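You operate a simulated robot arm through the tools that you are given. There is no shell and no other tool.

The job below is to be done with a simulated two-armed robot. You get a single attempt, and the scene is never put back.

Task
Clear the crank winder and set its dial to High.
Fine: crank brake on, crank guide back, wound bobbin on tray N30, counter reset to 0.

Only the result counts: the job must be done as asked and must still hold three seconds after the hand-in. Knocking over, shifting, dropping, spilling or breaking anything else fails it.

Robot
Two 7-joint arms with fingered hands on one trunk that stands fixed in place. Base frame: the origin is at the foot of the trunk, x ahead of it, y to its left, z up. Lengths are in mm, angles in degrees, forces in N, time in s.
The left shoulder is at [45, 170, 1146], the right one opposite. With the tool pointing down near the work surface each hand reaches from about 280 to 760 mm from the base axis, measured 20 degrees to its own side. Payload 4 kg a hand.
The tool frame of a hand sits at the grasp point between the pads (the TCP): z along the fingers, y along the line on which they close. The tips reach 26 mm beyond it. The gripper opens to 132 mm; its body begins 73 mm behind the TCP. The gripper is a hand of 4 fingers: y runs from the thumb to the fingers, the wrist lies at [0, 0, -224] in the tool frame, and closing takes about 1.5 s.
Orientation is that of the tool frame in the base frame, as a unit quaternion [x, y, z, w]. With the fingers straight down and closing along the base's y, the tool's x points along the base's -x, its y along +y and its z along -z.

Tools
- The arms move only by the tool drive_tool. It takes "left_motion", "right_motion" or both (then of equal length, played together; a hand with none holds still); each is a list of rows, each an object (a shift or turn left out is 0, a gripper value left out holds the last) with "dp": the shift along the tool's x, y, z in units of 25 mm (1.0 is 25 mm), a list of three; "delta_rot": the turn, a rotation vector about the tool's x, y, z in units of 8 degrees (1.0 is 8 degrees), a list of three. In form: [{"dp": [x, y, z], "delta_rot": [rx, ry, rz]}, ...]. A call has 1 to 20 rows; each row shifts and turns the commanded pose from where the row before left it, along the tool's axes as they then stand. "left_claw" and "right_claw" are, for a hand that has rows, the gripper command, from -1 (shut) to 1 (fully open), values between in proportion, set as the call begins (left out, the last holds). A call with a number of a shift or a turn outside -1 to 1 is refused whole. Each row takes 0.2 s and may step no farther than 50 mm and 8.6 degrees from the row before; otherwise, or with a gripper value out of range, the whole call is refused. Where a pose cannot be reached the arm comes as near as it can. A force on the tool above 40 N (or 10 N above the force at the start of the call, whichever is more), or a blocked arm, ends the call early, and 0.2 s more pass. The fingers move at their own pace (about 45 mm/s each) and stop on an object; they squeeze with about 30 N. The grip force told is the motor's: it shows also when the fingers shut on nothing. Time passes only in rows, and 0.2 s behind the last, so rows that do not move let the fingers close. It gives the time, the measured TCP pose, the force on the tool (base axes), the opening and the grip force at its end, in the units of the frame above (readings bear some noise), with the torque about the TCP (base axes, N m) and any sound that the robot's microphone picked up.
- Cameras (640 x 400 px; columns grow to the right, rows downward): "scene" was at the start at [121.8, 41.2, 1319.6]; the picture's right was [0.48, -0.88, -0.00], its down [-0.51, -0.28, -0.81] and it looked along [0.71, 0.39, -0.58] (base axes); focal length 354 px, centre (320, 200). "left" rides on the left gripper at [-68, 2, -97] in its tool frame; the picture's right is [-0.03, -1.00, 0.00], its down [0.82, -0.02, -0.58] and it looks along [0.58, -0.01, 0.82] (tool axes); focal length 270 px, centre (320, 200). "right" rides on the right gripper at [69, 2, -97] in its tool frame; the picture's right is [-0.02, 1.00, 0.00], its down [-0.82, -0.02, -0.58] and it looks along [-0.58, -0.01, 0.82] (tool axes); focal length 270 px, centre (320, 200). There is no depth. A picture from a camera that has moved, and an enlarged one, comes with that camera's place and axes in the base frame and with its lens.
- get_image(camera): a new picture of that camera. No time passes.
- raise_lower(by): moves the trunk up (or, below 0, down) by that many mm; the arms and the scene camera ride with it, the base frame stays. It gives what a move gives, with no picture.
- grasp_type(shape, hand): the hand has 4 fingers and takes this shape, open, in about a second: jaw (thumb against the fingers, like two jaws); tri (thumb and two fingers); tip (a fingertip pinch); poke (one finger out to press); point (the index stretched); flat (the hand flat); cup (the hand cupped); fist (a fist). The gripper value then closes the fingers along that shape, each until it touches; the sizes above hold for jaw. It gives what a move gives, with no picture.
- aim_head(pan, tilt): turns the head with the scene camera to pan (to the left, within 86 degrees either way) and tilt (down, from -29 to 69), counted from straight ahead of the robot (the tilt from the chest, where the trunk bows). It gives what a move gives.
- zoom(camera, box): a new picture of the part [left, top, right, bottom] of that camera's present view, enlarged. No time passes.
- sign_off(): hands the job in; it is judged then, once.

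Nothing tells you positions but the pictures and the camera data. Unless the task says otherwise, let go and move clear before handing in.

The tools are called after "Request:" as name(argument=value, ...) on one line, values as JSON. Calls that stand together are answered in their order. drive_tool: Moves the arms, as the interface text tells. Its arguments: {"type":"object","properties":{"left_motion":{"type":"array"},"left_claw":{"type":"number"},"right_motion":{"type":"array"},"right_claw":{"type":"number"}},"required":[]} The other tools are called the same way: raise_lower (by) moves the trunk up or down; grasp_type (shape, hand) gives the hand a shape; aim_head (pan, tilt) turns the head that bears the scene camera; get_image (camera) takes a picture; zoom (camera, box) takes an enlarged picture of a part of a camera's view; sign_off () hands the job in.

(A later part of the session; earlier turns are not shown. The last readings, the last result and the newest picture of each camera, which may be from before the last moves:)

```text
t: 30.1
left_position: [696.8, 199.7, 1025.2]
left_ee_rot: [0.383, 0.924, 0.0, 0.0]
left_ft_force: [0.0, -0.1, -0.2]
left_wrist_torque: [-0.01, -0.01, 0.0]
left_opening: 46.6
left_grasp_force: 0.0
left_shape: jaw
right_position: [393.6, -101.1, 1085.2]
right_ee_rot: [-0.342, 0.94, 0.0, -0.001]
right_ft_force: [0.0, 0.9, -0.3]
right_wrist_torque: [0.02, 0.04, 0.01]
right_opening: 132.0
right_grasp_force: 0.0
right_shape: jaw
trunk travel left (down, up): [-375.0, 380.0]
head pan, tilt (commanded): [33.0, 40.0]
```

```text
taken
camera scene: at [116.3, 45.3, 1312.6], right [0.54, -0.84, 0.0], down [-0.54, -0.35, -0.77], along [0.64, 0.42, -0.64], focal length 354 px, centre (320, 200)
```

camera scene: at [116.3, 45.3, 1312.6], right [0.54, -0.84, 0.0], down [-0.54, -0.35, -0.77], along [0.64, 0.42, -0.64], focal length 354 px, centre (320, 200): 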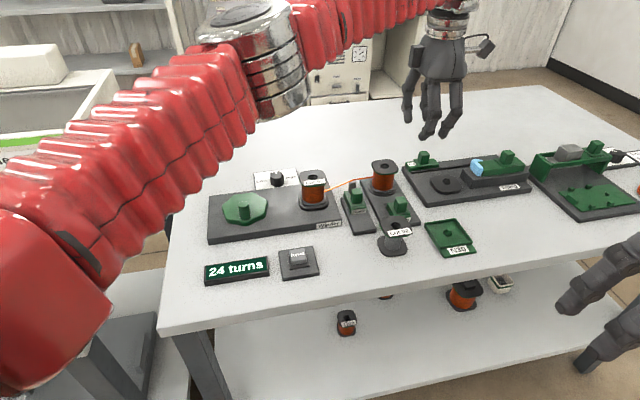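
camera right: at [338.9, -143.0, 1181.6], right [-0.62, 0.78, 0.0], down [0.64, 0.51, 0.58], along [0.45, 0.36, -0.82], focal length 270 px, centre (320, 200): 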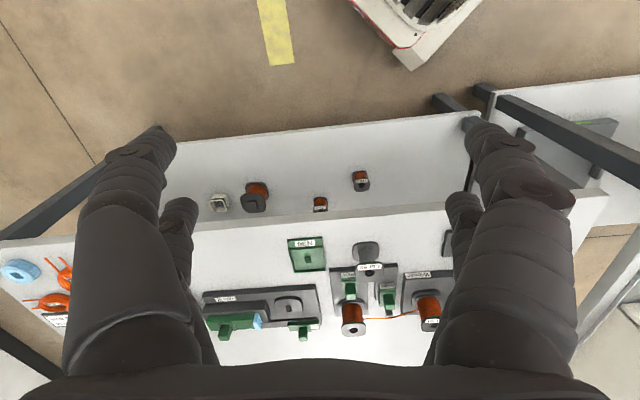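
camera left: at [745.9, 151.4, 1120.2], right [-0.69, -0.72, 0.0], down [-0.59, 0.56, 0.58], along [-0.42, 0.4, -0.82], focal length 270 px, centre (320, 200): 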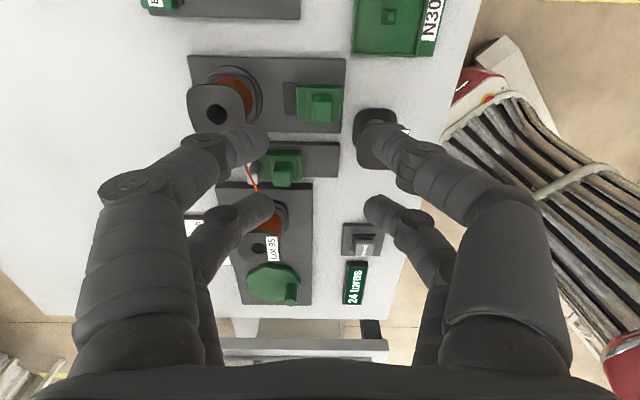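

Request:
zoom(camera="left", box=[180, 50, 400, 190])

Request:
zoom(camera="right", box=[280, 230, 460, 340])

```text
2.86 times, centred on (290, 120) of left
camera zoom: at [745.9, 151.4, 1120.2], right [-0.69, -0.72, 0.0], down [-0.59, 0.56, 0.58], along [-0.42, 0.4, -0.82], focal length 772 px, centre (406, 429)
```

zoom: 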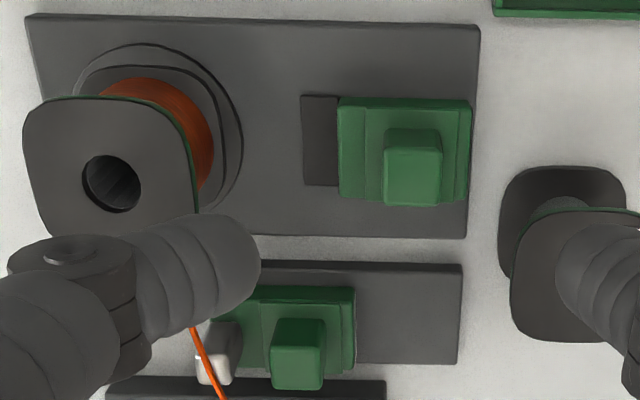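

```text
3.56 times, centred on (370, 285) of right
camera zoom: at [338.9, -143.0, 1181.6], right [-0.62, 0.78, 0.0], down [0.64, 0.51, 0.58], along [0.45, 0.36, -0.82], focal length 961 px, centre (142, -102)
```

zoom: 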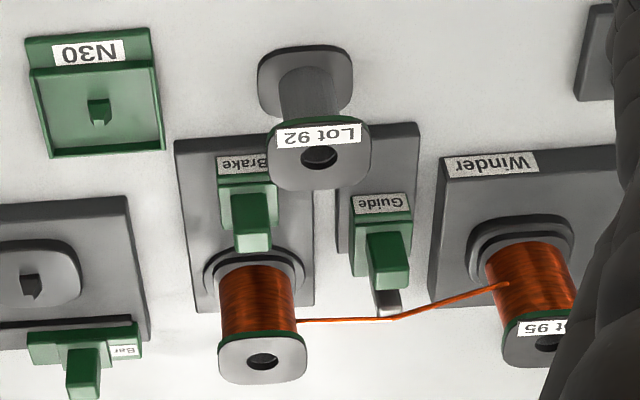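

The left camera confirms the brake's free slot is on the reel side and the guide's free track is toward the front. I'll lower the left hand over the brake handle, with one finger pair straddling it front and back.

Request:
drive_tool(left_motion=[{"dp": [0, 0, 1]}, {"dp": [0, 0, 1]}, {"dp": [0, 0, 1]}, {"dp": [0, 0, 1]}, {"dp": [0, 0, 1]}, {"dp": [0, 0, 0.8]}])

Request:
get_image(camera="left")

Request:
zoom(camera="scene", box=[330, 100, 490, 270])

Request:
zoom(camera="right", box=[270, 200, 470, 340])

```text
t: 31.5
left_position: [698.2, 201.4, 878.3]
left_ee_rot: [0.382, 0.924, 0.0, 0.0]
left_ft_force: [0.0, 0.6, -0.1]
left_wrist_torque: [0.0, 0.02, 0.03]
left_opening: 46.6
left_grasp_force: 0.3
left_shape: jaw
right_position: [393.4, -100.4, 1084.6]
right_ee_rot: [-0.342, 0.94, 0.0, 0.0]
right_ft_force: [0.1, -0.2, 0.8]
right_wrist_torque: [-0.01, -0.03, -0.01]
right_opening: 131.9
right_grasp_force: 0.0
right_shape: jaw
trunk travel left (down, up): [-375.0, 380.0]
head pan, tilt (commanded): [33.0, 40.0]
```

```text
taken
camera left: at [746.5, 153.5, 975.7], right [-0.69, -0.73, 0.0], down [-0.59, 0.56, 0.58], along [-0.42, 0.4, -0.82], focal length 270 px, centre (320, 200)
```

left: 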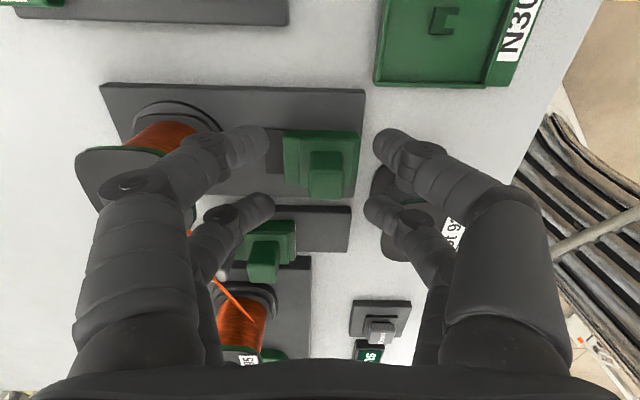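

```text
2.35 times, centred on (410, 185) of scene
camera zoom: at [116.5, 45.4, 1312.6], right [0.54, -0.84, 0.0], down [-0.54, -0.35, -0.77], along [0.64, 0.42, -0.64], focal length 832 px, centre (108, 235)
```

zoom: 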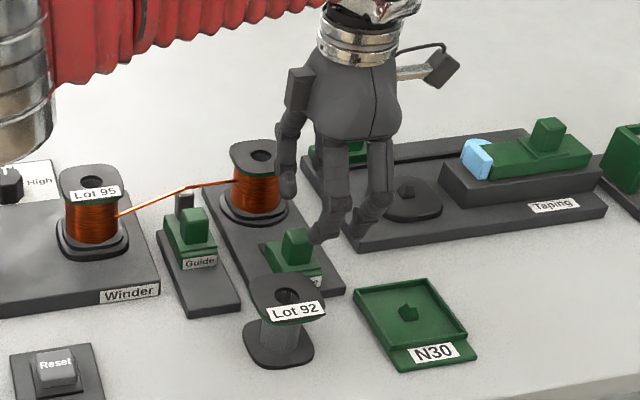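

```text
2.86 times, centred on (370, 270) of right
camera zoom: at [339.0, -142.9, 1181.6], right [-0.62, 0.78, 0.0], down [0.64, 0.51, 0.58], along [0.45, 0.36, -0.82], focal length 772 px, centre (177, 0)
```

zoom: 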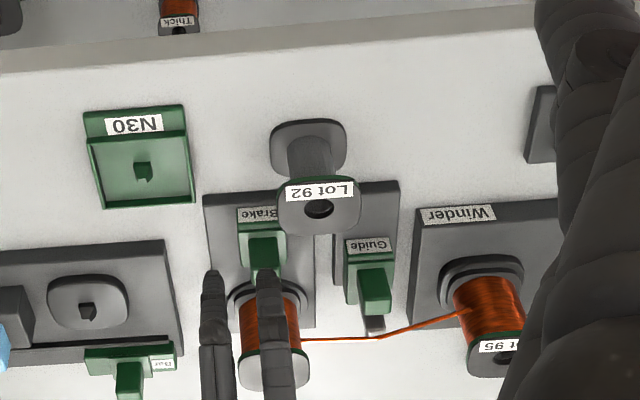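

Request:
zoom(camera="left", box=[240, 100, 420, 220])

Request:
zoom(camera="right", box=[320, 250, 420, 320])

```text
3.33 times, centred on (330, 160) of left
camera zoom: at [746.5, 153.5, 975.7], right [-0.69, -0.73, 0.0], down [-0.59, 0.56, 0.58], along [-0.42, 0.4, -0.82], focal length 901 px, centre (287, 333)
```

zoom: 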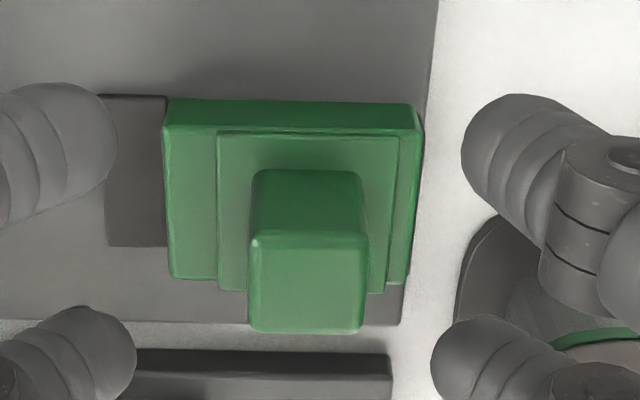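

```text
5.71 times, centred on (370, 285) of right
camera zoom: at [339.0, -142.9, 1181.6], right [-0.62, 0.78, 0.0], down [0.64, 0.51, 0.58], along [0.45, 0.36, -0.82], focal length 1544 px, centre (34, -286)
```

zoom: 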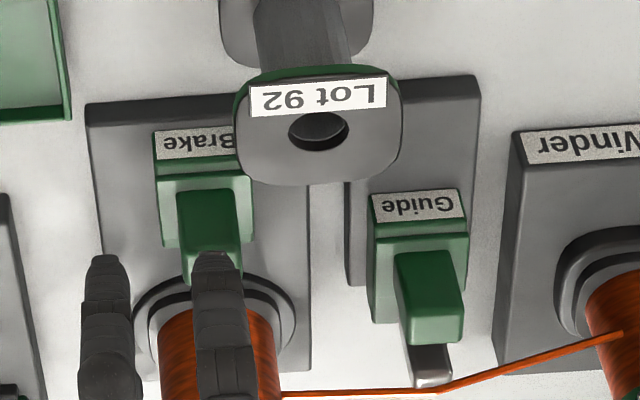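

The handle sits squarely under the inner finger pair. I'll descend the last 30 mm and close on it.

Request:
drive_tool(left_motion=[{"dp": [0, -0.18, 0.4]}, {"dp": [0, 0, 0.4]}, {"dp": [0, 0, 0.4]}, {}])

Request:
zoom(camera="left", box=[240, 100, 420, 220])

Request:
zoom(camera="scene", box=[370, 170, 450, 240])

```text
t: 32.5
left_position: [692.6, 197.3, 849.1]
left_ee_rot: [0.383, 0.924, 0.0, 0.001]
left_ft_force: [0.4, 0.2, 0.4]
left_wrist_torque: [0.02, 0.04, -0.01]
left_opening: 47.0
left_grasp_force: 0.2
left_shape: jaw
right_position: [393.5, -100.9, 1083.9]
right_ee_rot: [-0.342, 0.94, 0.0, 0.0]
right_ft_force: [-0.3, 0.1, 0.1]
right_wrist_torque: [-0.03, -0.01, 0.01]
right_opening: 131.8
right_grasp_force: 0.1
right_shape: jaw
trunk travel left (down, up): [-375.0, 380.0]
head pan, tilt (commanded): [33.0, 40.0]
```

```text
3.33 times, centred on (330, 160) of left
camera zoom: at [742.4, 149.4, 945.4], right [-0.69, -0.72, 0.0], down [-0.59, 0.56, 0.58], along [-0.42, 0.4, -0.82], focal length 901 px, centre (287, 333)
```

zoom: 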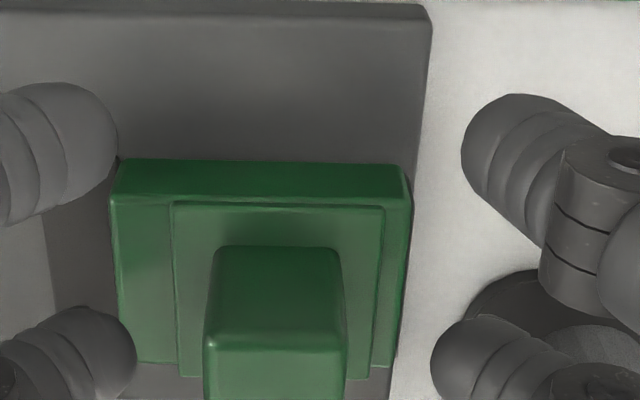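

```text
5.71 times, centred on (410, 205) of scene
camera zoom: at [116.2, 45.3, 1312.7], right [0.54, -0.84, 0.0], down [-0.54, -0.35, -0.77], along [0.64, 0.42, -0.64], focal length 2022 px, centre (-194, 171)
```

zoom: 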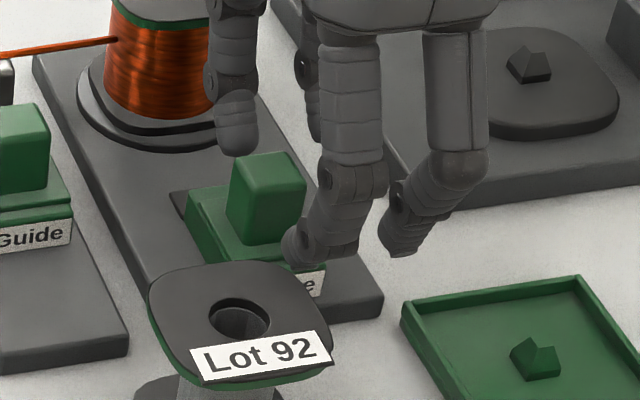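

Request:
drive_tool(left_motion=[{}, {}, {}, {}, {}, {}], left_claw=-1)

Request:
zoom(camera="scene", box=[370, 170, 450, 240])

Request:
zoom(camera="left", box=[220, 90, 420, 240])

```text
t: 33.9
left_position: [693.6, 197.3, 849.4]
left_ee_rot: [0.383, 0.924, 0.0, -0.001]
left_ft_force: [-1.1, -0.9, -3.3]
left_wrist_torque: [-0.03, -0.03, 0.0]
left_opening: 0.0
left_grasp_force: 30.1
left_shape: jaw
right_position: [392.7, -100.6, 1085.0]
right_ee_rot: [-0.342, 0.94, 0.0, -0.001]
right_ft_force: [-1.3, 0.0, 0.7]
right_wrist_torque: [0.04, 0.01, 0.01]
right_opening: 131.9
right_grasp_force: 0.1
right_shape: jaw
trunk travel left (down, up): [-375.0, 380.0]
head pan, tilt (commanded): [33.0, 40.0]
```

```text
5.71 times, centred on (410, 205) of scene
camera zoom: at [116.7, 45.4, 1312.6], right [0.54, -0.84, 0.0], down [-0.54, -0.35, -0.77], along [0.64, 0.42, -0.64], focal length 2022 px, centre (-194, 171)
```

zoom: 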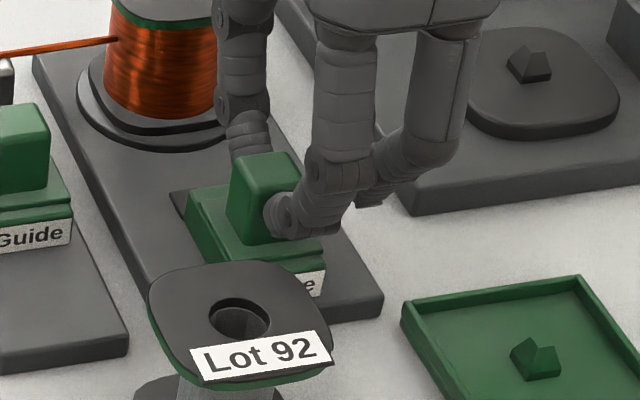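

```text
2.67 times, centred on (320, 165) of left
camera zoom: at [742.5, 149.2, 945.0], right [-0.69, -0.72, 0.0], down [-0.59, 0.56, 0.58], along [-0.42, 0.4, -0.82], focal length 721 px, centre (320, 293)
```

zoom: 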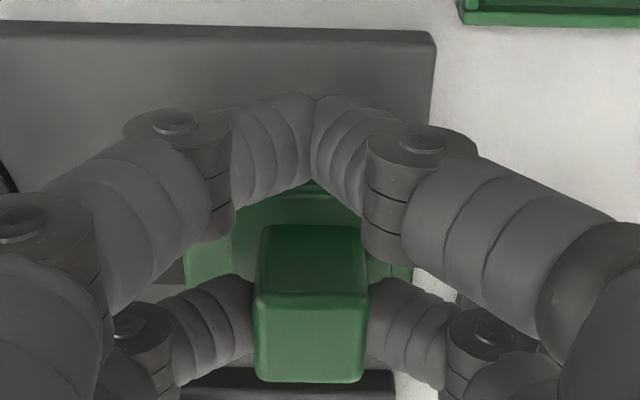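

The inner pair grips the handle. I'll push it toward the reel (+tool y) in small steps.

Request:
drive_tool(left_motion=[{"dp": [0, 0.16, 0]}, {"dp": [0, 0.16, 0]}, {"dp": [0, 0.16, 0]}, {"dp": [0, 0.16, 0]}])

Request:
zoom(camera="scene", box=[370, 170, 450, 240])

Request:
zoom(camera="left", box=[220, 90, 420, 240])

```text
t: 34.9
left_position: [703.1, 208.9, 849.8]
left_ee_rot: [0.382, 0.924, 0.001, 0.0]
left_ft_force: [-2.8, 0.4, -4.2]
left_wrist_torque: [-0.08, -0.01, 0.03]
left_opening: 0.2
left_grasp_force: 30.2
left_shape: jaw
right_position: [392.4, -100.4, 1084.6]
right_ee_rot: [-0.342, 0.94, 0.0, 0.0]
right_ft_force: [0.3, 0.1, 0.4]
right_wrist_torque: [0.03, 0.01, -0.01]
right_opening: 132.0
right_grasp_force: 0.0
right_shape: jaw
trunk travel left (down, up): [-375.0, 380.0]
head pan, tilt (commanded): [33.0, 40.0]
```

```text
5.71 times, centred on (410, 205) of scene
camera zoom: at [116.5, 45.4, 1312.6], right [0.54, -0.84, 0.0], down [-0.54, -0.35, -0.77], along [0.64, 0.42, -0.64], focal length 2022 px, centre (-194, 171)
```

zoom: 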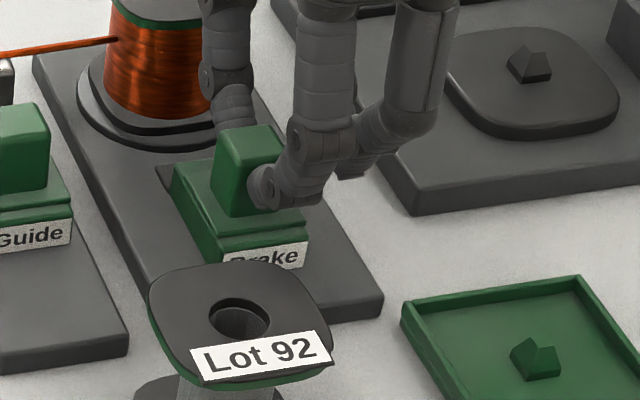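

```text
2.67 times, centred on (320, 165) of left
camera zoom: at [754.2, 160.8, 945.1], right [-0.69, -0.73, 0.0], down [-0.59, 0.56, 0.58], along [-0.42, 0.4, -0.82], focal length 721 px, centre (320, 293)
```

zoom: 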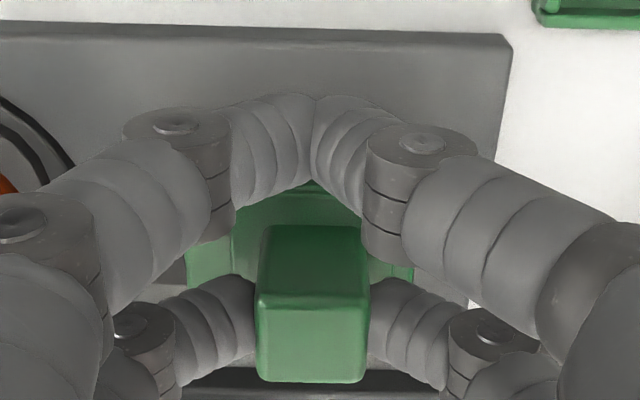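

The dark pad moves with the slider, so it's the brake pad and must travel on to the reel. I'll keep pushing gently until it meets resistance.

Request:
drive_tool(left_motion=[{"dp": [0, 0.1, 0]}, {"dp": [0, 0.1, 0]}])

Request:
drive_tool(left_motion=[{"dp": [0, 0.1, 0]}, {"dp": [0, 0.1, 0]}])

Request:
zoom(camera="scene", box=[370, 170, 450, 240])

Request:
zoom(camera="left", box=[100, 50, 400, 240])

```text
t: 35.5
left_position: [707.7, 211.7, 850.3]
left_ee_rot: [0.383, 0.924, 0.0, 0.0]
left_ft_force: [-2.6, -0.9, -3.0]
left_wrist_torque: [-0.05, 0.04, 0.05]
left_opening: 0.1
left_grasp_force: 30.5
left_shape: jaw
right_position: [393.3, -100.5, 1084.9]
right_ee_rot: [-0.342, 0.94, 0.0, -0.001]
right_ft_force: [-0.5, -0.1, -0.2]
right_wrist_torque: [0.01, 0.0, -0.03]
right_opening: 131.9
right_grasp_force: 0.0
right_shape: jaw
trunk travel left (down, up): [-375.0, 380.0]
head pan, tilt (commanded): [33.0, 40.0]
```

```text
t: 36.1
left_position: [711.5, 215.2, 848.7]
left_ee_rot: [0.383, 0.924, 0.0, -0.001]
left_ft_force: [-7.8, -2.6, -5.1]
left_wrist_torque: [-0.16, 0.12, 0.1]
left_opening: 0.2
left_grasp_force: 29.6
left_shape: jaw
right_position: [393.2, -100.6, 1085.6]
right_ee_rot: [-0.343, 0.939, 0.0, 0.0]
right_ft_force: [0.7, 0.2, -0.1]
right_wrist_torque: [0.0, -0.01, -0.03]
right_opening: 131.9
right_grasp_force: 0.1
right_shape: jaw
trunk travel left (down, up): [-375.0, 380.0]
head pan, tilt (commanded): [33.0, 40.0]
```

```text
5.71 times, centred on (410, 205) of scene
camera zoom: at [116.0, 45.1, 1312.6], right [0.54, -0.84, 0.0], down [-0.54, -0.35, -0.77], along [0.64, 0.42, -0.64], focal length 2022 px, centre (-194, 171)
```

zoom: 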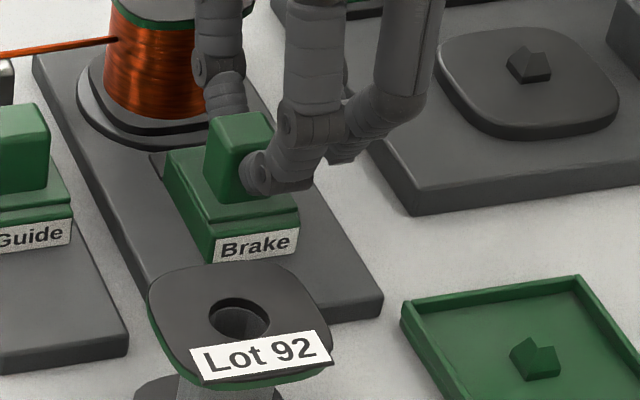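

```text
2.11 times, centred on (250, 145) of left
camera zoom: at [760.6, 167.0, 945.2], right [-0.69, -0.72, 0.0], down [-0.59, 0.56, 0.58], along [-0.42, 0.4, -0.82], focal length 569 px, centre (467, 316)
```

zoom: 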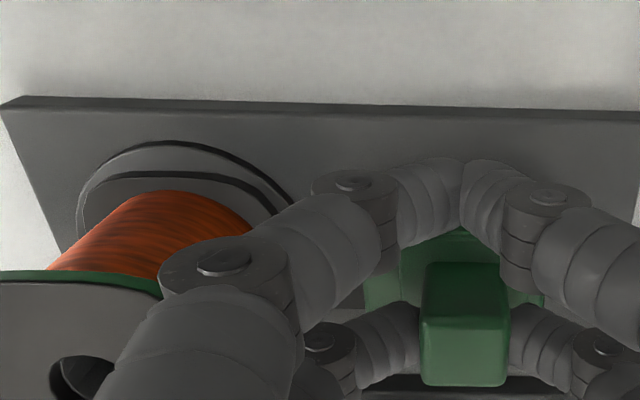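

Request:
zoom(camera="scene", box=[365, 150, 425, 200])

Request:
zoom(camera="right", box=[310, 240, 420, 340])

Request:
get_image(camera="left")

```text
8.00 times, centred on (395, 175) of scene
camera zoom: at [116.0, 45.1, 1312.6], right [0.54, -0.84, 0.0], down [-0.54, -0.35, -0.77], along [0.64, 0.42, -0.64], focal length 2830 px, centre (-280, 400)
```

zoom: 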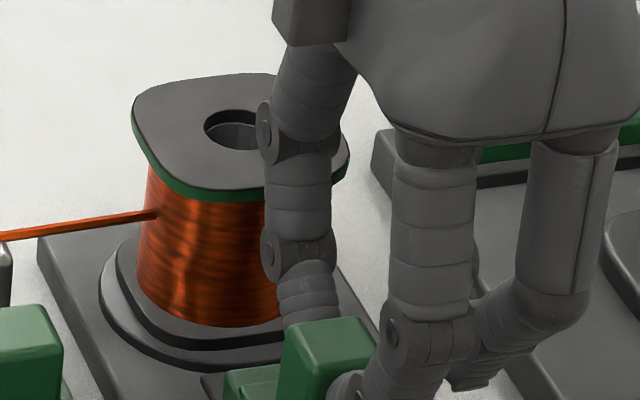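

```text
4.00 times, centred on (365, 290) of right
camera zoom: at [338.7, -143.1, 1181.6], right [-0.62, 0.78, 0.0], down [0.64, 0.51, 0.58], along [0.45, 0.36, -0.82], focal length 1081 px, centre (140, -160)
```

zoom: 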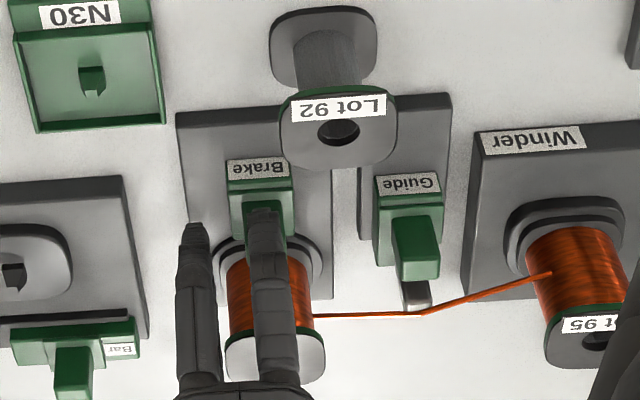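

```text
taken
camera left: at [760.6, 167.0, 945.2], right [-0.69, -0.72, 0.0], down [-0.59, 0.56, 0.58], along [-0.42, 0.4, -0.82], focal length 270 px, centre (320, 200)
```

left: 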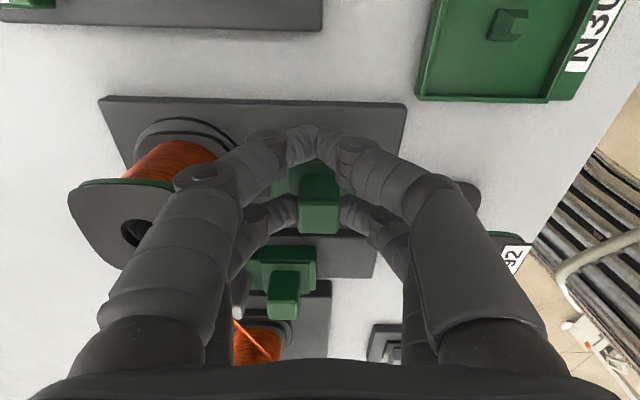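

The back finger's knuckle may be about to touch the reel flange. I'll ease back 8 mm, open only slightly, lift clear, and finish pushing from the front with closed fingers.

Request:
drive_tool(left_motion=[{"dp": [0, -0.16, 0]}, {"dp": [0, -0.16, 0]}])

Request:
drive_tool(left_motion=[{}, {}, {"dp": [0, -0.06, -0.6]}, {"dp": [0, 0, -0.8]}, {"dp": [0, 0, -0.8]}], left_claw=-0.53)

Request:
zoom(camera="left", box=[60, 70, 420, 290])

Request:
zoom(camera="scene", box=[330, 140, 450, 240])

```text
t: 36.7
left_position: [706.4, 210.9, 848.8]
left_ee_rot: [0.382, 0.924, 0.0, -0.001]
left_ft_force: [-2.5, 3.2, -1.8]
left_wrist_torque: [0.05, 0.03, -0.05]
left_opening: 0.0
left_grasp_force: 29.8
left_shape: jaw
right_position: [393.4, -99.3, 1084.7]
right_ee_rot: [-0.342, 0.94, -0.001, -0.001]
right_ft_force: [0.0, -0.2, 0.6]
right_wrist_torque: [-0.02, 0.0, -0.05]
right_opening: 131.8
right_grasp_force: 0.0
right_shape: jaw
trunk travel left (down, up): [-375.0, 380.0]
head pan, tilt (commanded): [33.0, 40.0]
```

```text
t: 37.9
left_position: [705.4, 208.7, 905.5]
left_ee_rot: [0.382, 0.924, 0.0, 0.0]
left_ft_force: [0.9, 0.3, 0.3]
left_wrist_torque: [0.0, -0.01, -0.02]
left_opening: 30.8
left_grasp_force: 0.0
left_shape: jaw
right_position: [392.9, -100.8, 1084.7]
right_ee_rot: [-0.342, 0.94, 0.0, 0.0]
right_ft_force: [-0.4, 0.5, 0.3]
right_wrist_torque: [0.02, 0.0, 0.01]
right_opening: 131.7
right_grasp_force: 0.0
right_shape: jaw
trunk travel left (down, up): [-375.0, 380.0]
head pan, tilt (commanded): [33.0, 40.0]
```

```text
1.78 times, centred on (240, 180) of left
camera zoom: at [754.2, 159.8, 1001.5], right [-0.69, -0.72, 0.0], down [-0.59, 0.56, 0.58], along [-0.42, 0.4, -0.82], focal length 480 px, centre (462, 236)
```

zoom: 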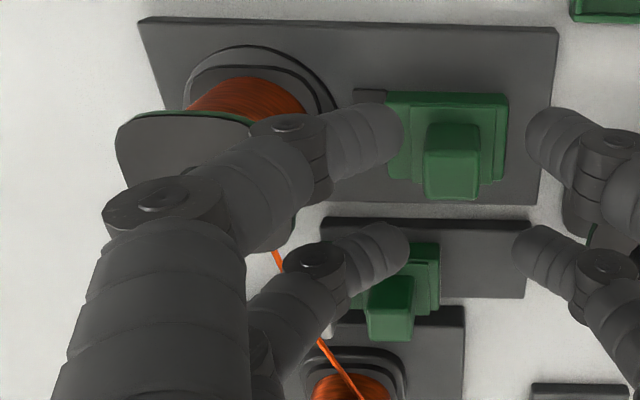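

```text
4.00 times, centred on (390, 190) of scene
camera zoom: at [116.1, 45.2, 1312.7], right [0.54, -0.84, 0.0], down [-0.54, -0.35, -0.77], along [0.64, 0.42, -0.64], focal length 1415 px, centre (40, 240)
```

zoom: 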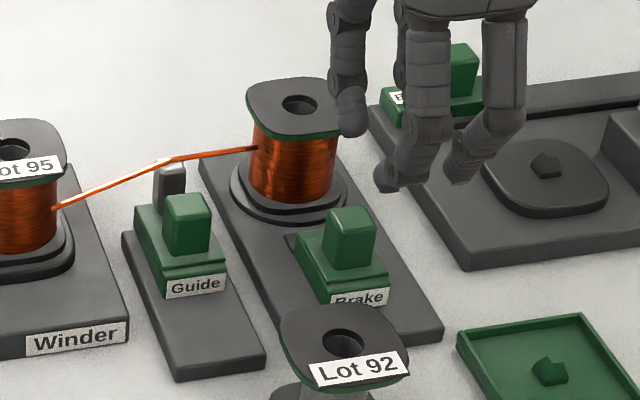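

The reel is untouched and the brake is about 18 mm in. Now I'll close the fingers, come down in front of the handle, and push it home.

Request:
drive_tool(left_motion=[{"dp": [-0.16, -0.5, 0]}, {"dp": [0, -0.5, 0]}, {}, {}, {}], left_claw=-1)

Request:
drive_tool(left_motion=[{"dp": [0, 0, 0.7]}, {"dp": [0, 0, 0.7]}, {"dp": [0, 0, 0.7]}])

Request:
zoom(camera="left", box=[180, 80, 460, 260])

Request:
zoom(camera="scene", box=[350, 150, 450, 240])

Request:
zoom(camera="right", box=[310, 240, 420, 340])

```text
t: 39.1
left_position: [691.6, 188.6, 905.0]
left_ee_rot: [0.382, 0.924, 0.0, 0.0]
left_ft_force: [0.2, -0.7, 0.4]
left_wrist_torque: [-0.01, 0.0, -0.01]
left_opening: 0.0
left_grasp_force: 30.1
left_shape: jaw
right_position: [394.0, -100.1, 1084.9]
right_ee_rot: [-0.342, 0.94, 0.0, 0.0]
right_ft_force: [0.2, 1.0, 1.1]
right_wrist_torque: [-0.03, 0.01, 0.0]
right_opening: 132.0
right_grasp_force: 0.1
right_shape: jaw
trunk travel left (down, up): [-375.0, 380.0]
head pan, tilt (commanded): [33.0, 40.0]
```

```text
t: 39.9
left_position: [689.7, 187.4, 853.2]
left_ee_rot: [0.383, 0.924, 0.0, 0.001]
left_ft_force: [-1.6, -1.7, 7.8]
left_wrist_torque: [0.23, -0.02, 0.06]
left_opening: 0.2
left_grasp_force: 30.2
left_shape: jaw
right_position: [392.3, -101.0, 1085.0]
right_ee_rot: [-0.342, 0.94, 0.0, 0.0]
right_ft_force: [-0.3, -0.4, -0.2]
right_wrist_torque: [-0.01, 0.02, -0.05]
right_opening: 132.0
right_grasp_force: 0.0
right_shape: jaw
trunk travel left (down, up): [-375.0, 380.0]
head pan, tilt (commanded): [33.0, 40.0]
```

```text
2.22 times, centred on (320, 170) of left
camera zoom: at [739.0, 139.8, 949.3], right [-0.69, -0.72, 0.0], down [-0.59, 0.56, 0.58], along [-0.42, 0.4, -0.82], focal length 601 px, centre (320, 267)
```

zoom: 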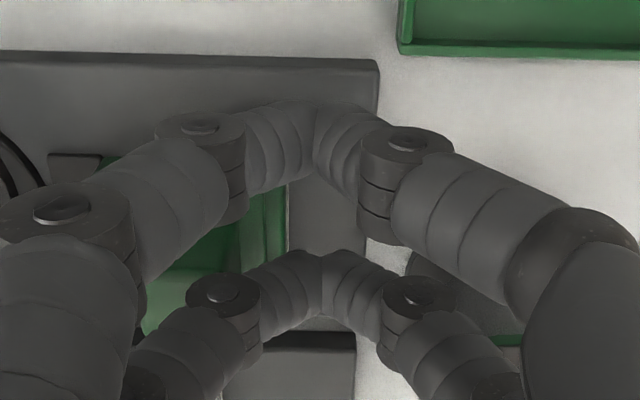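

```text
4.44 times, centred on (400, 195) of scene
camera zoom: at [115.1, 44.8, 1312.9], right [0.54, -0.84, 0.0], down [-0.54, -0.35, -0.77], along [0.64, 0.42, -0.64], focal length 1572 px, centre (-36, 222)
```

zoom: 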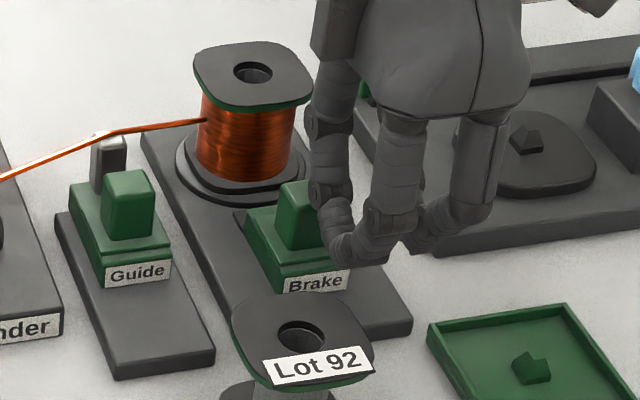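

```text
4.00 times, centred on (365, 290) of right
camera zoom: at [337.9, -143.5, 1182.0], right [-0.62, 0.78, 0.0], down [0.64, 0.51, 0.58], along [0.45, 0.36, -0.82], focal length 1081 px, centre (140, -160)
```

zoom: 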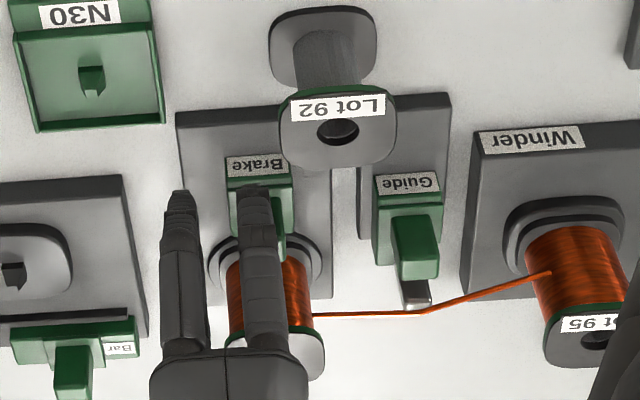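

Request:
drive_tool(left_motion=[{"dp": [0, -0.25, -0.1]}, {"dp": [0, -0.25, 0]}, {"dp": [0, 0, 0.35]}])

Request:
drive_tool(left_motion=[{"dp": [0, 0.16, 0]}, {"dp": [0, 0.16, 0]}, {"dp": [0, 0.16, 0]}])

Request:
zoom(camera="scene", box=[350, 150, 450, 240])

Request:
zoom(camera="left", box=[180, 80, 460, 260])

```text
t: 40.7
left_position: [681.6, 178.1, 844.5]
left_ee_rot: [0.383, 0.924, 0.0, -0.001]
left_ft_force: [0.6, 0.1, 1.4]
left_wrist_torque: [-0.02, 0.0, -0.04]
left_opening: 0.0
left_grasp_force: 30.1
left_shape: jaw
right_position: [393.8, -101.0, 1084.5]
right_ee_rot: [-0.342, 0.94, 0.0, -0.001]
right_ft_force: [-0.3, -1.5, 1.0]
right_wrist_torque: [-0.01, 0.01, 0.0]
right_opening: 131.8
right_grasp_force: 0.1
right_shape: jaw
trunk travel left (down, up): [-375.0, 380.0]
head pan, tilt (commanded): [33.0, 40.0]
```

```text
t: 41.5
left_position: [688.9, 186.6, 847.0]
left_ee_rot: [0.383, 0.924, -0.002, -0.001]
left_ft_force: [-8.4, -7.5, 1.1]
left_wrist_torque: [-0.04, 0.06, 0.25]
left_opening: 0.0
left_grasp_force: 30.2
left_shape: jaw
right_position: [393.2, -101.2, 1085.4]
right_ee_rot: [-0.342, 0.94, 0.0, 0.0]
right_ft_force: [0.2, 0.2, 0.0]
right_wrist_torque: [0.02, 0.0, 0.0]
right_opening: 132.0
right_grasp_force: 0.0
right_shape: jaw
trunk travel left (down, up): [-375.0, 380.0]
head pan, tilt (commanded): [33.0, 40.0]
```

```text
4.44 times, centred on (400, 195) of scene
camera zoom: at [115.1, 44.5, 1312.8], right [0.54, -0.84, 0.0], down [-0.54, -0.35, -0.77], along [0.64, 0.42, -0.64], focal length 1572 px, centre (-36, 222)
```

zoom: 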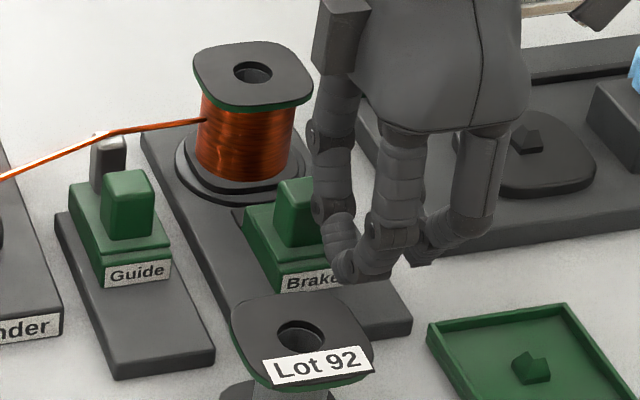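

```text
2.22 times, centred on (320, 170) of left
camera zoom: at [738.0, 137.9, 943.3], right [-0.69, -0.72, 0.0], down [-0.59, 0.56, 0.58], along [-0.42, 0.4, -0.82], focal length 601 px, centre (320, 267)
```

zoom: 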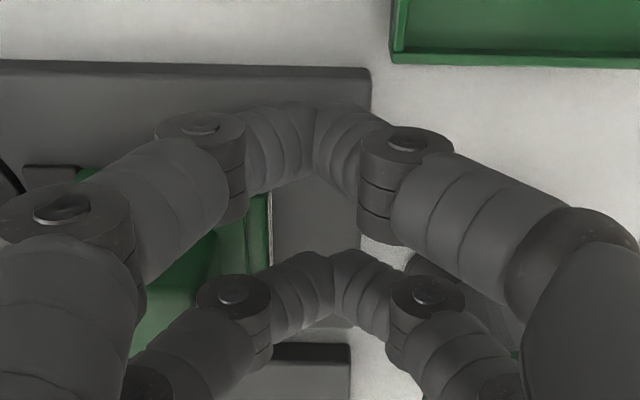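

Request:
drive_tool(left_motion=[{"dp": [0, 0.16, 0]}, {"dp": [0, 0.16, 0]}])

Request:
zoom(camera="scene", box=[350, 150, 450, 240])

```text
t: 42.1
left_position: [695.3, 191.9, 849.7]
left_ee_rot: [0.384, 0.924, 0.001, 0.001]
left_ft_force: [-9.0, -9.6, 9.9]
left_wrist_torque: [0.22, 0.09, 0.17]
left_opening: 0.1
left_grasp_force: 30.3
left_shape: jaw
right_position: [391.0, -102.1, 1085.4]
right_ee_rot: [-0.342, 0.94, 0.001, 0.0]
right_ft_force: [0.5, -0.2, -0.2]
right_wrist_torque: [0.0, -0.03, -0.02]
right_opening: 131.9
right_grasp_force: 0.0
right_shape: jaw
trunk travel left (down, up): [-375.0, 380.0]
head pan, tilt (commanded): [33.0, 40.0]
```

```text
4.44 times, centred on (400, 195) of scene
camera zoom: at [114.1, 44.2, 1313.1], right [0.54, -0.84, 0.0], down [-0.54, -0.35, -0.77], along [0.64, 0.42, -0.64], focal length 1572 px, centre (-36, 222)
```

zoom: 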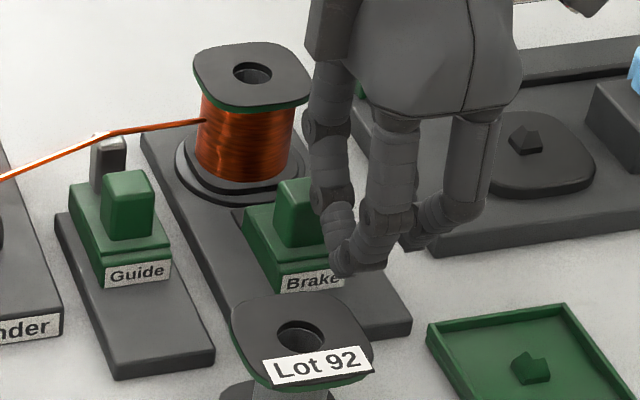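

The slider is at the same furthest point it reached before, and it no longer moves under about 13 N, so it is at its stop. I'll back off, lift, and inspect.

Request:
drive_tool(left_motion=[{"dp": [0, -0.4, -0.2]}, {"dp": [0, -0.3, -0.6]}, {"dp": [0, 0, -1]}, {"dp": [0, 0, -1]}, {"dp": [0, 0, -1]}, {"dp": [0, 0, -1]}, {"dp": [0, 0, -1]}])

Request:
zoom(camera="scene", box=[340, 150, 430, 220])

Request:
zoom(camera="left", box=[150, 30, 470, 230])

```text
t: 43.7
left_position: [685.2, 180.2, 990.6]
left_ee_rot: [0.383, 0.924, 0.001, 0.0]
left_ft_force: [0.4, 0.6, -0.2]
left_wrist_torque: [-0.07, -0.03, -0.01]
left_opening: 0.1
left_grasp_force: 29.8
left_shape: jaw
right_position: [393.3, -100.8, 1086.1]
right_ee_rot: [-0.343, 0.94, 0.0, 0.0]
right_ft_force: [0.2, 0.1, -0.7]
right_wrist_torque: [-0.02, 0.0, 0.0]
right_opening: 131.8
right_grasp_force: 0.1
right_shape: jaw
trunk travel left (down, up): [-375.0, 380.0]
head pan, tilt (commanded): [33.0, 40.0]
```

```text
5.71 times, centred on (385, 185) of scene
camera zoom: at [116.0, 45.1, 1312.7], right [0.54, -0.84, 0.0], down [-0.54, -0.35, -0.77], along [0.64, 0.42, -0.64], focal length 2022 px, centre (-51, 286)
```

zoom: 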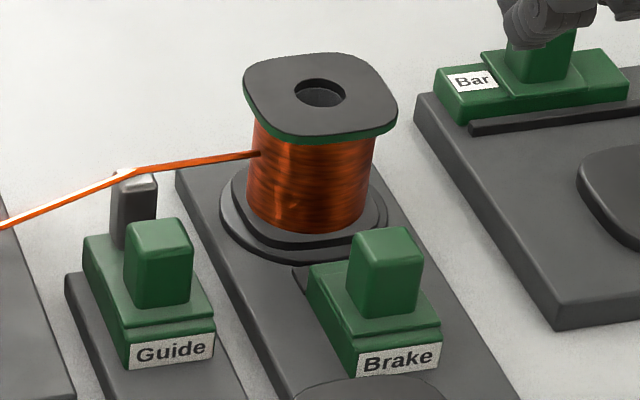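

```text
2.00 times, centred on (310, 130) of left
camera zoom: at [733.4, 132.7, 1086.9], right [-0.69, -0.72, 0.0], down [-0.59, 0.56, 0.58], along [-0.42, 0.4, -0.82], focal length 541 px, centre (340, 340)
```

zoom: 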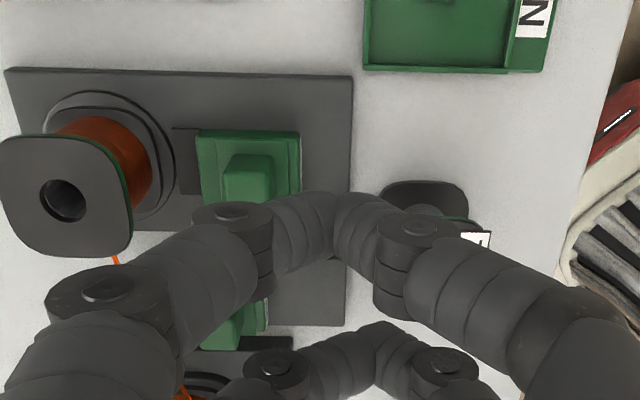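

The brake pad now sits against the reel's disc. Next is the guide: I'll turn the left hand 90° so it closes across the guide handle, and approach from above.

Request:
drive_tool(left_motion=[{"delta_rot": [0, 0, -1]}, {"delta_rot": [0, 0, -1]}, {"delta_rot": [0, 0, -1]}, {"delta_rot": [0, 0, -1]}, {"delta_rot": [0, 0, -1]}, {"delta_rot": [0, 0, -1]}, {"delta_rot": [0, 0, -1]}, {"delta_rot": [0, 0, -1]}, {"delta_rot": [0, 0, -1]}, {"delta_rot": [0, 0, -1]}, {"delta_rot": [0, 0, -1]}, {"delta_rot": [0, 0, -0.25]}], left_claw=-0.4)

Request:
drive_tool(left_motion=[{"dp": [-0.5, 1, 0]}, {"dp": [-0.5, 1, 0]}, {"dp": [-0.5, 1, 0]}, {"dp": [-0.5, 1, 0]}, {"dp": [0, 0.16, 0]}, {}])

Request:
get_image(camera="left")

Request:
get_image(camera="scene")

```text
t: 46.3
left_position: [682.7, 179.9, 990.9]
left_ee_rot: [-0.383, 0.924, -0.001, 0.0]
left_ft_force: [-0.1, 0.2, -0.3]
left_wrist_torque: [-0.01, 0.03, 0.0]
left_opening: 39.1
left_grasp_force: 0.1
left_shape: jaw
right_position: [393.3, -100.8, 1084.4]
right_ee_rot: [-0.342, 0.94, -0.001, -0.001]
right_ft_force: [-0.9, 0.3, 0.5]
right_wrist_torque: [0.01, -0.01, -0.02]
right_opening: 132.0
right_grasp_force: 0.0
right_shape: jaw
trunk travel left (down, up): [-375.0, 380.0]
head pan, tilt (commanded): [33.0, 40.0]
```

```text
t: 47.7
left_position: [645.9, 289.0, 989.3]
left_ee_rot: [-0.382, 0.924, 0.001, -0.001]
left_ft_force: [-0.2, -0.7, 0.3]
left_wrist_torque: [0.02, -0.01, -0.01]
left_opening: 39.2
left_grasp_force: 0.2
left_shape: jaw
right_position: [393.9, -100.1, 1084.1]
right_ee_rot: [-0.342, 0.94, 0.0, -0.001]
right_ft_force: [-0.6, -1.0, 0.9]
right_wrist_torque: [0.01, -0.01, 0.0]
right_opening: 131.9
right_grasp_force: 0.0
right_shape: jaw
trunk travel left (down, up): [-375.0, 380.0]
head pan, tilt (commanded): [33.0, 40.0]
```

```text
taken
camera left: at [692.7, 338.4, 1085.8], right [0.72, -0.69, 0.0], down [-0.56, -0.59, 0.58], along [-0.4, -0.42, -0.82], focal length 270 px, centre (320, 200)
```

left: 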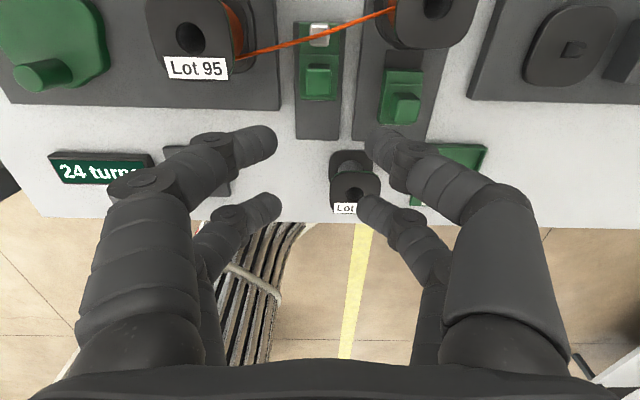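

```text
taken
camera scene: at [116.2, 45.4, 1312.7], right [0.54, -0.84, 0.0], down [-0.54, -0.35, -0.77], along [0.64, 0.42, -0.64], focal length 354 px, centre (320, 200)
```

scene: 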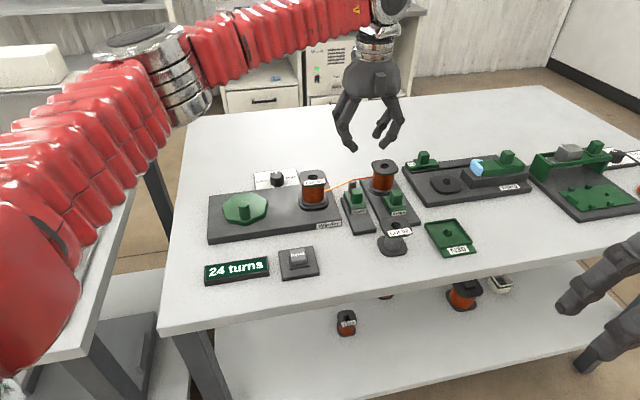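

Request:
zoom(camera="left", box=[240, 0, 440, 140])

```text
2.86 times, centred on (340, 70) of left
camera zoom: at [692.7, 338.4, 1085.8], right [0.72, -0.69, 0.0], down [-0.56, -0.59, 0.58], along [-0.4, -0.42, -0.82], focal length 772 px, centre (263, 571)
```

zoom: 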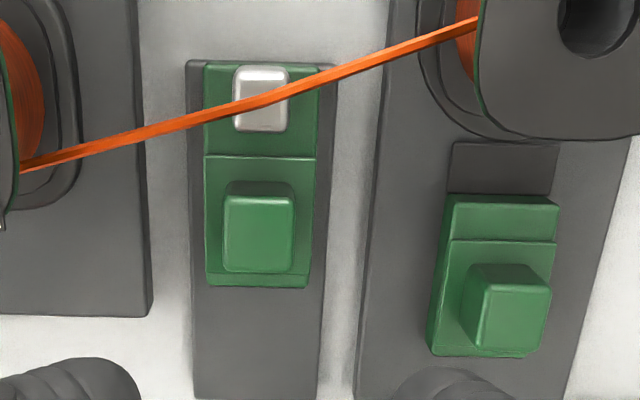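

The guide handle is at about (657, 303), lined up with the far finger pair. I'll descend and check alignment before closing.

Request:
drive_tool(left_motion=[{"dp": [0, 0.1, 1]}, {"dp": [0, 0, 1]}, {"dp": [0, 0, 1]}, {"dp": [0, 0, 1]}, {"dp": [0, 0, 0.4]}, {}])

Request:
zoom(camera="left", box=[220, 60, 420, 220])

Request:
zoom(camera="scene", box=[300, 130, 420, 240])

Request:
zoom(camera="right", box=[330, 240, 450, 340])

```text
t: 49.1
left_position: [641.9, 290.9, 879.7]
left_ee_rot: [-0.383, 0.924, 0.0, 0.0]
left_ft_force: [0.7, 0.1, 0.4]
left_wrist_torque: [0.0, 0.01, 0.0]
left_opening: 39.3
left_grasp_force: 0.1
left_shape: jaw
right_position: [393.2, -100.4, 1085.9]
right_ee_rot: [-0.342, 0.94, -0.001, -0.001]
right_ft_force: [0.0, 0.3, -0.1]
right_wrist_torque: [0.02, 0.02, 0.01]
right_opening: 131.8
right_grasp_force: 0.0
right_shape: jaw
trunk travel left (down, up): [-375.0, 380.0]
head pan, tilt (commanded): [33.0, 40.0]
```

```text
2.50 times, centred on (320, 140) of left
camera zoom: at [689.2, 340.3, 975.9], right [0.73, -0.69, 0.0], down [-0.56, -0.59, 0.58], along [-0.4, -0.42, -0.82], focal length 676 px, centre (320, 350)
```

zoom: 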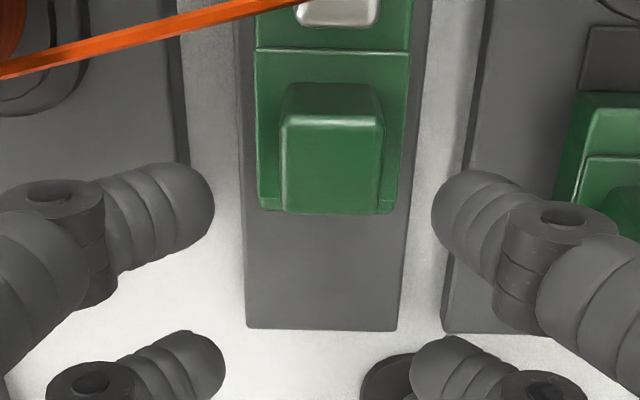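

```text
3.64 times, centred on (360, 185) of scene
camera zoom: at [116.2, 45.3, 1312.7], right [0.54, -0.84, 0.0], down [-0.54, -0.35, -0.77], along [0.64, 0.42, -0.64], focal length 1287 px, centre (174, 254)
```

zoom: 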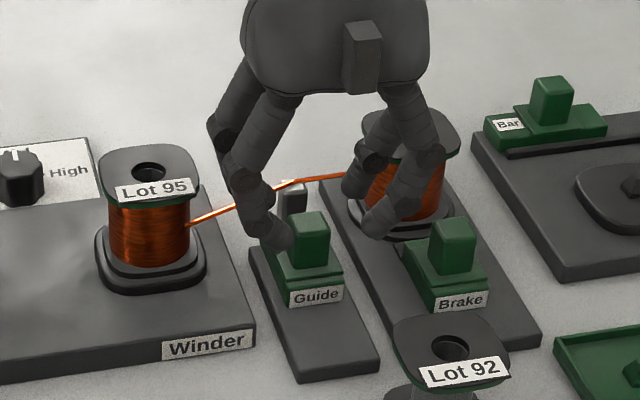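

```text
4.00 times, centred on (390, 290) of right
camera zoom: at [338.9, -142.9, 1181.7], right [-0.62, 0.78, 0.0], down [0.64, 0.51, 0.58], along [0.45, 0.36, -0.82], focal length 1081 px, centre (40, -160)
```

zoom: 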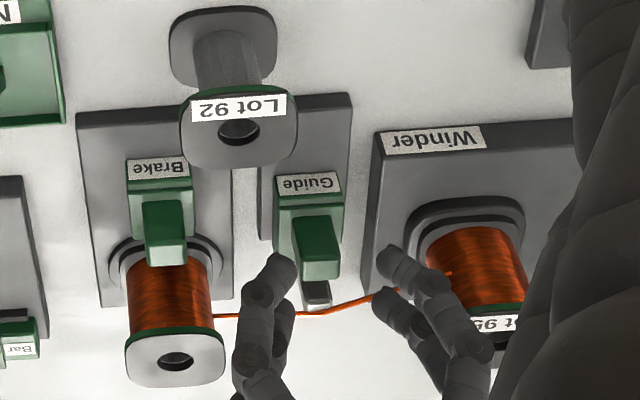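

Lot 95's flange is close to the left finger, so I'll narrow the opening and shift slightly toward the front before the final descent.

Request:
drive_tool(left_motion=[{"dp": [0.12, -0.07, 0]}, {}, {"dp": [0, 0, 0.4]}, {"dp": [0, 0, 0.4]}, {"dp": [0, 0, 0.3]}], left_claw=-0.53)

Request:
zoom(camera="left", box=[160, 20, 460, 220])

Request:
zoom(camera="scene", box=[290, 150, 410, 240])

Request:
zoom(camera="right", box=[360, 250, 460, 340])

```text
t: 50.3
left_position: [643.3, 288.5, 853.0]
left_ee_rot: [-0.383, 0.924, 0.0, 0.0]
left_ft_force: [0.1, -0.9, -0.3]
left_wrist_torque: [0.01, 0.0, -0.05]
left_opening: 31.6
left_grasp_force: 0.0
left_shape: jaw
right_position: [393.6, -101.3, 1085.0]
right_ee_rot: [-0.342, 0.94, 0.0, -0.001]
right_ft_force: [-0.1, -0.3, 0.4]
right_wrist_torque: [0.0, 0.0, 0.03]
right_opening: 132.0
right_grasp_force: 0.1
right_shape: jaw
trunk travel left (down, up): [-375.0, 380.0]
head pan, tilt (commanded): [33.0, 40.0]
```

```text
2.00 times, centred on (310, 120) of left
camera zoom: at [690.1, 336.8, 948.7], right [0.72, -0.69, 0.0], down [-0.56, -0.59, 0.58], along [-0.4, -0.42, -0.82], focal length 541 px, centre (340, 360)
```

zoom: 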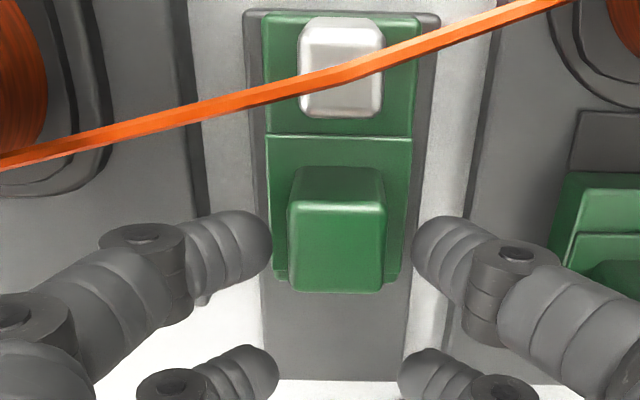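

```text
4.44 times, centred on (350, 195) of scene
camera zoom: at [116.4, 45.4, 1312.6], right [0.54, -0.84, 0.0], down [-0.54, -0.35, -0.77], along [0.64, 0.42, -0.64], focal length 1572 px, centre (187, 222)
```

zoom: 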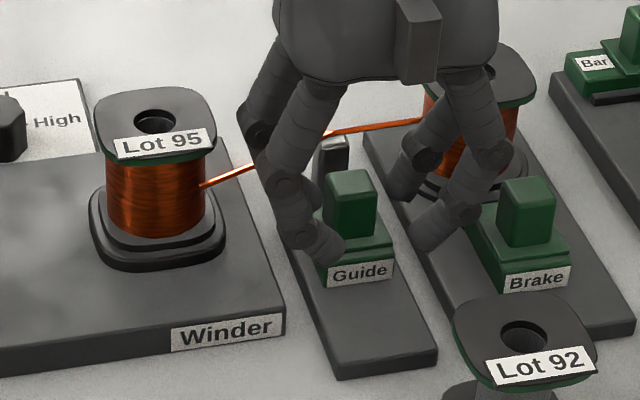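

```text
4.44 times, centred on (410, 295) of right
camera zoom: at [339.0, -142.9, 1181.6], right [-0.62, 0.78, 0.0], down [0.64, 0.51, 0.58], along [0.45, 0.36, -0.82], focal length 1201 px, centre (-80, -222)
```

zoom: 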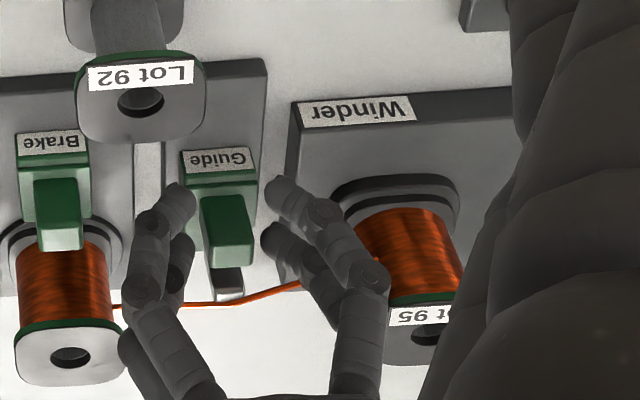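

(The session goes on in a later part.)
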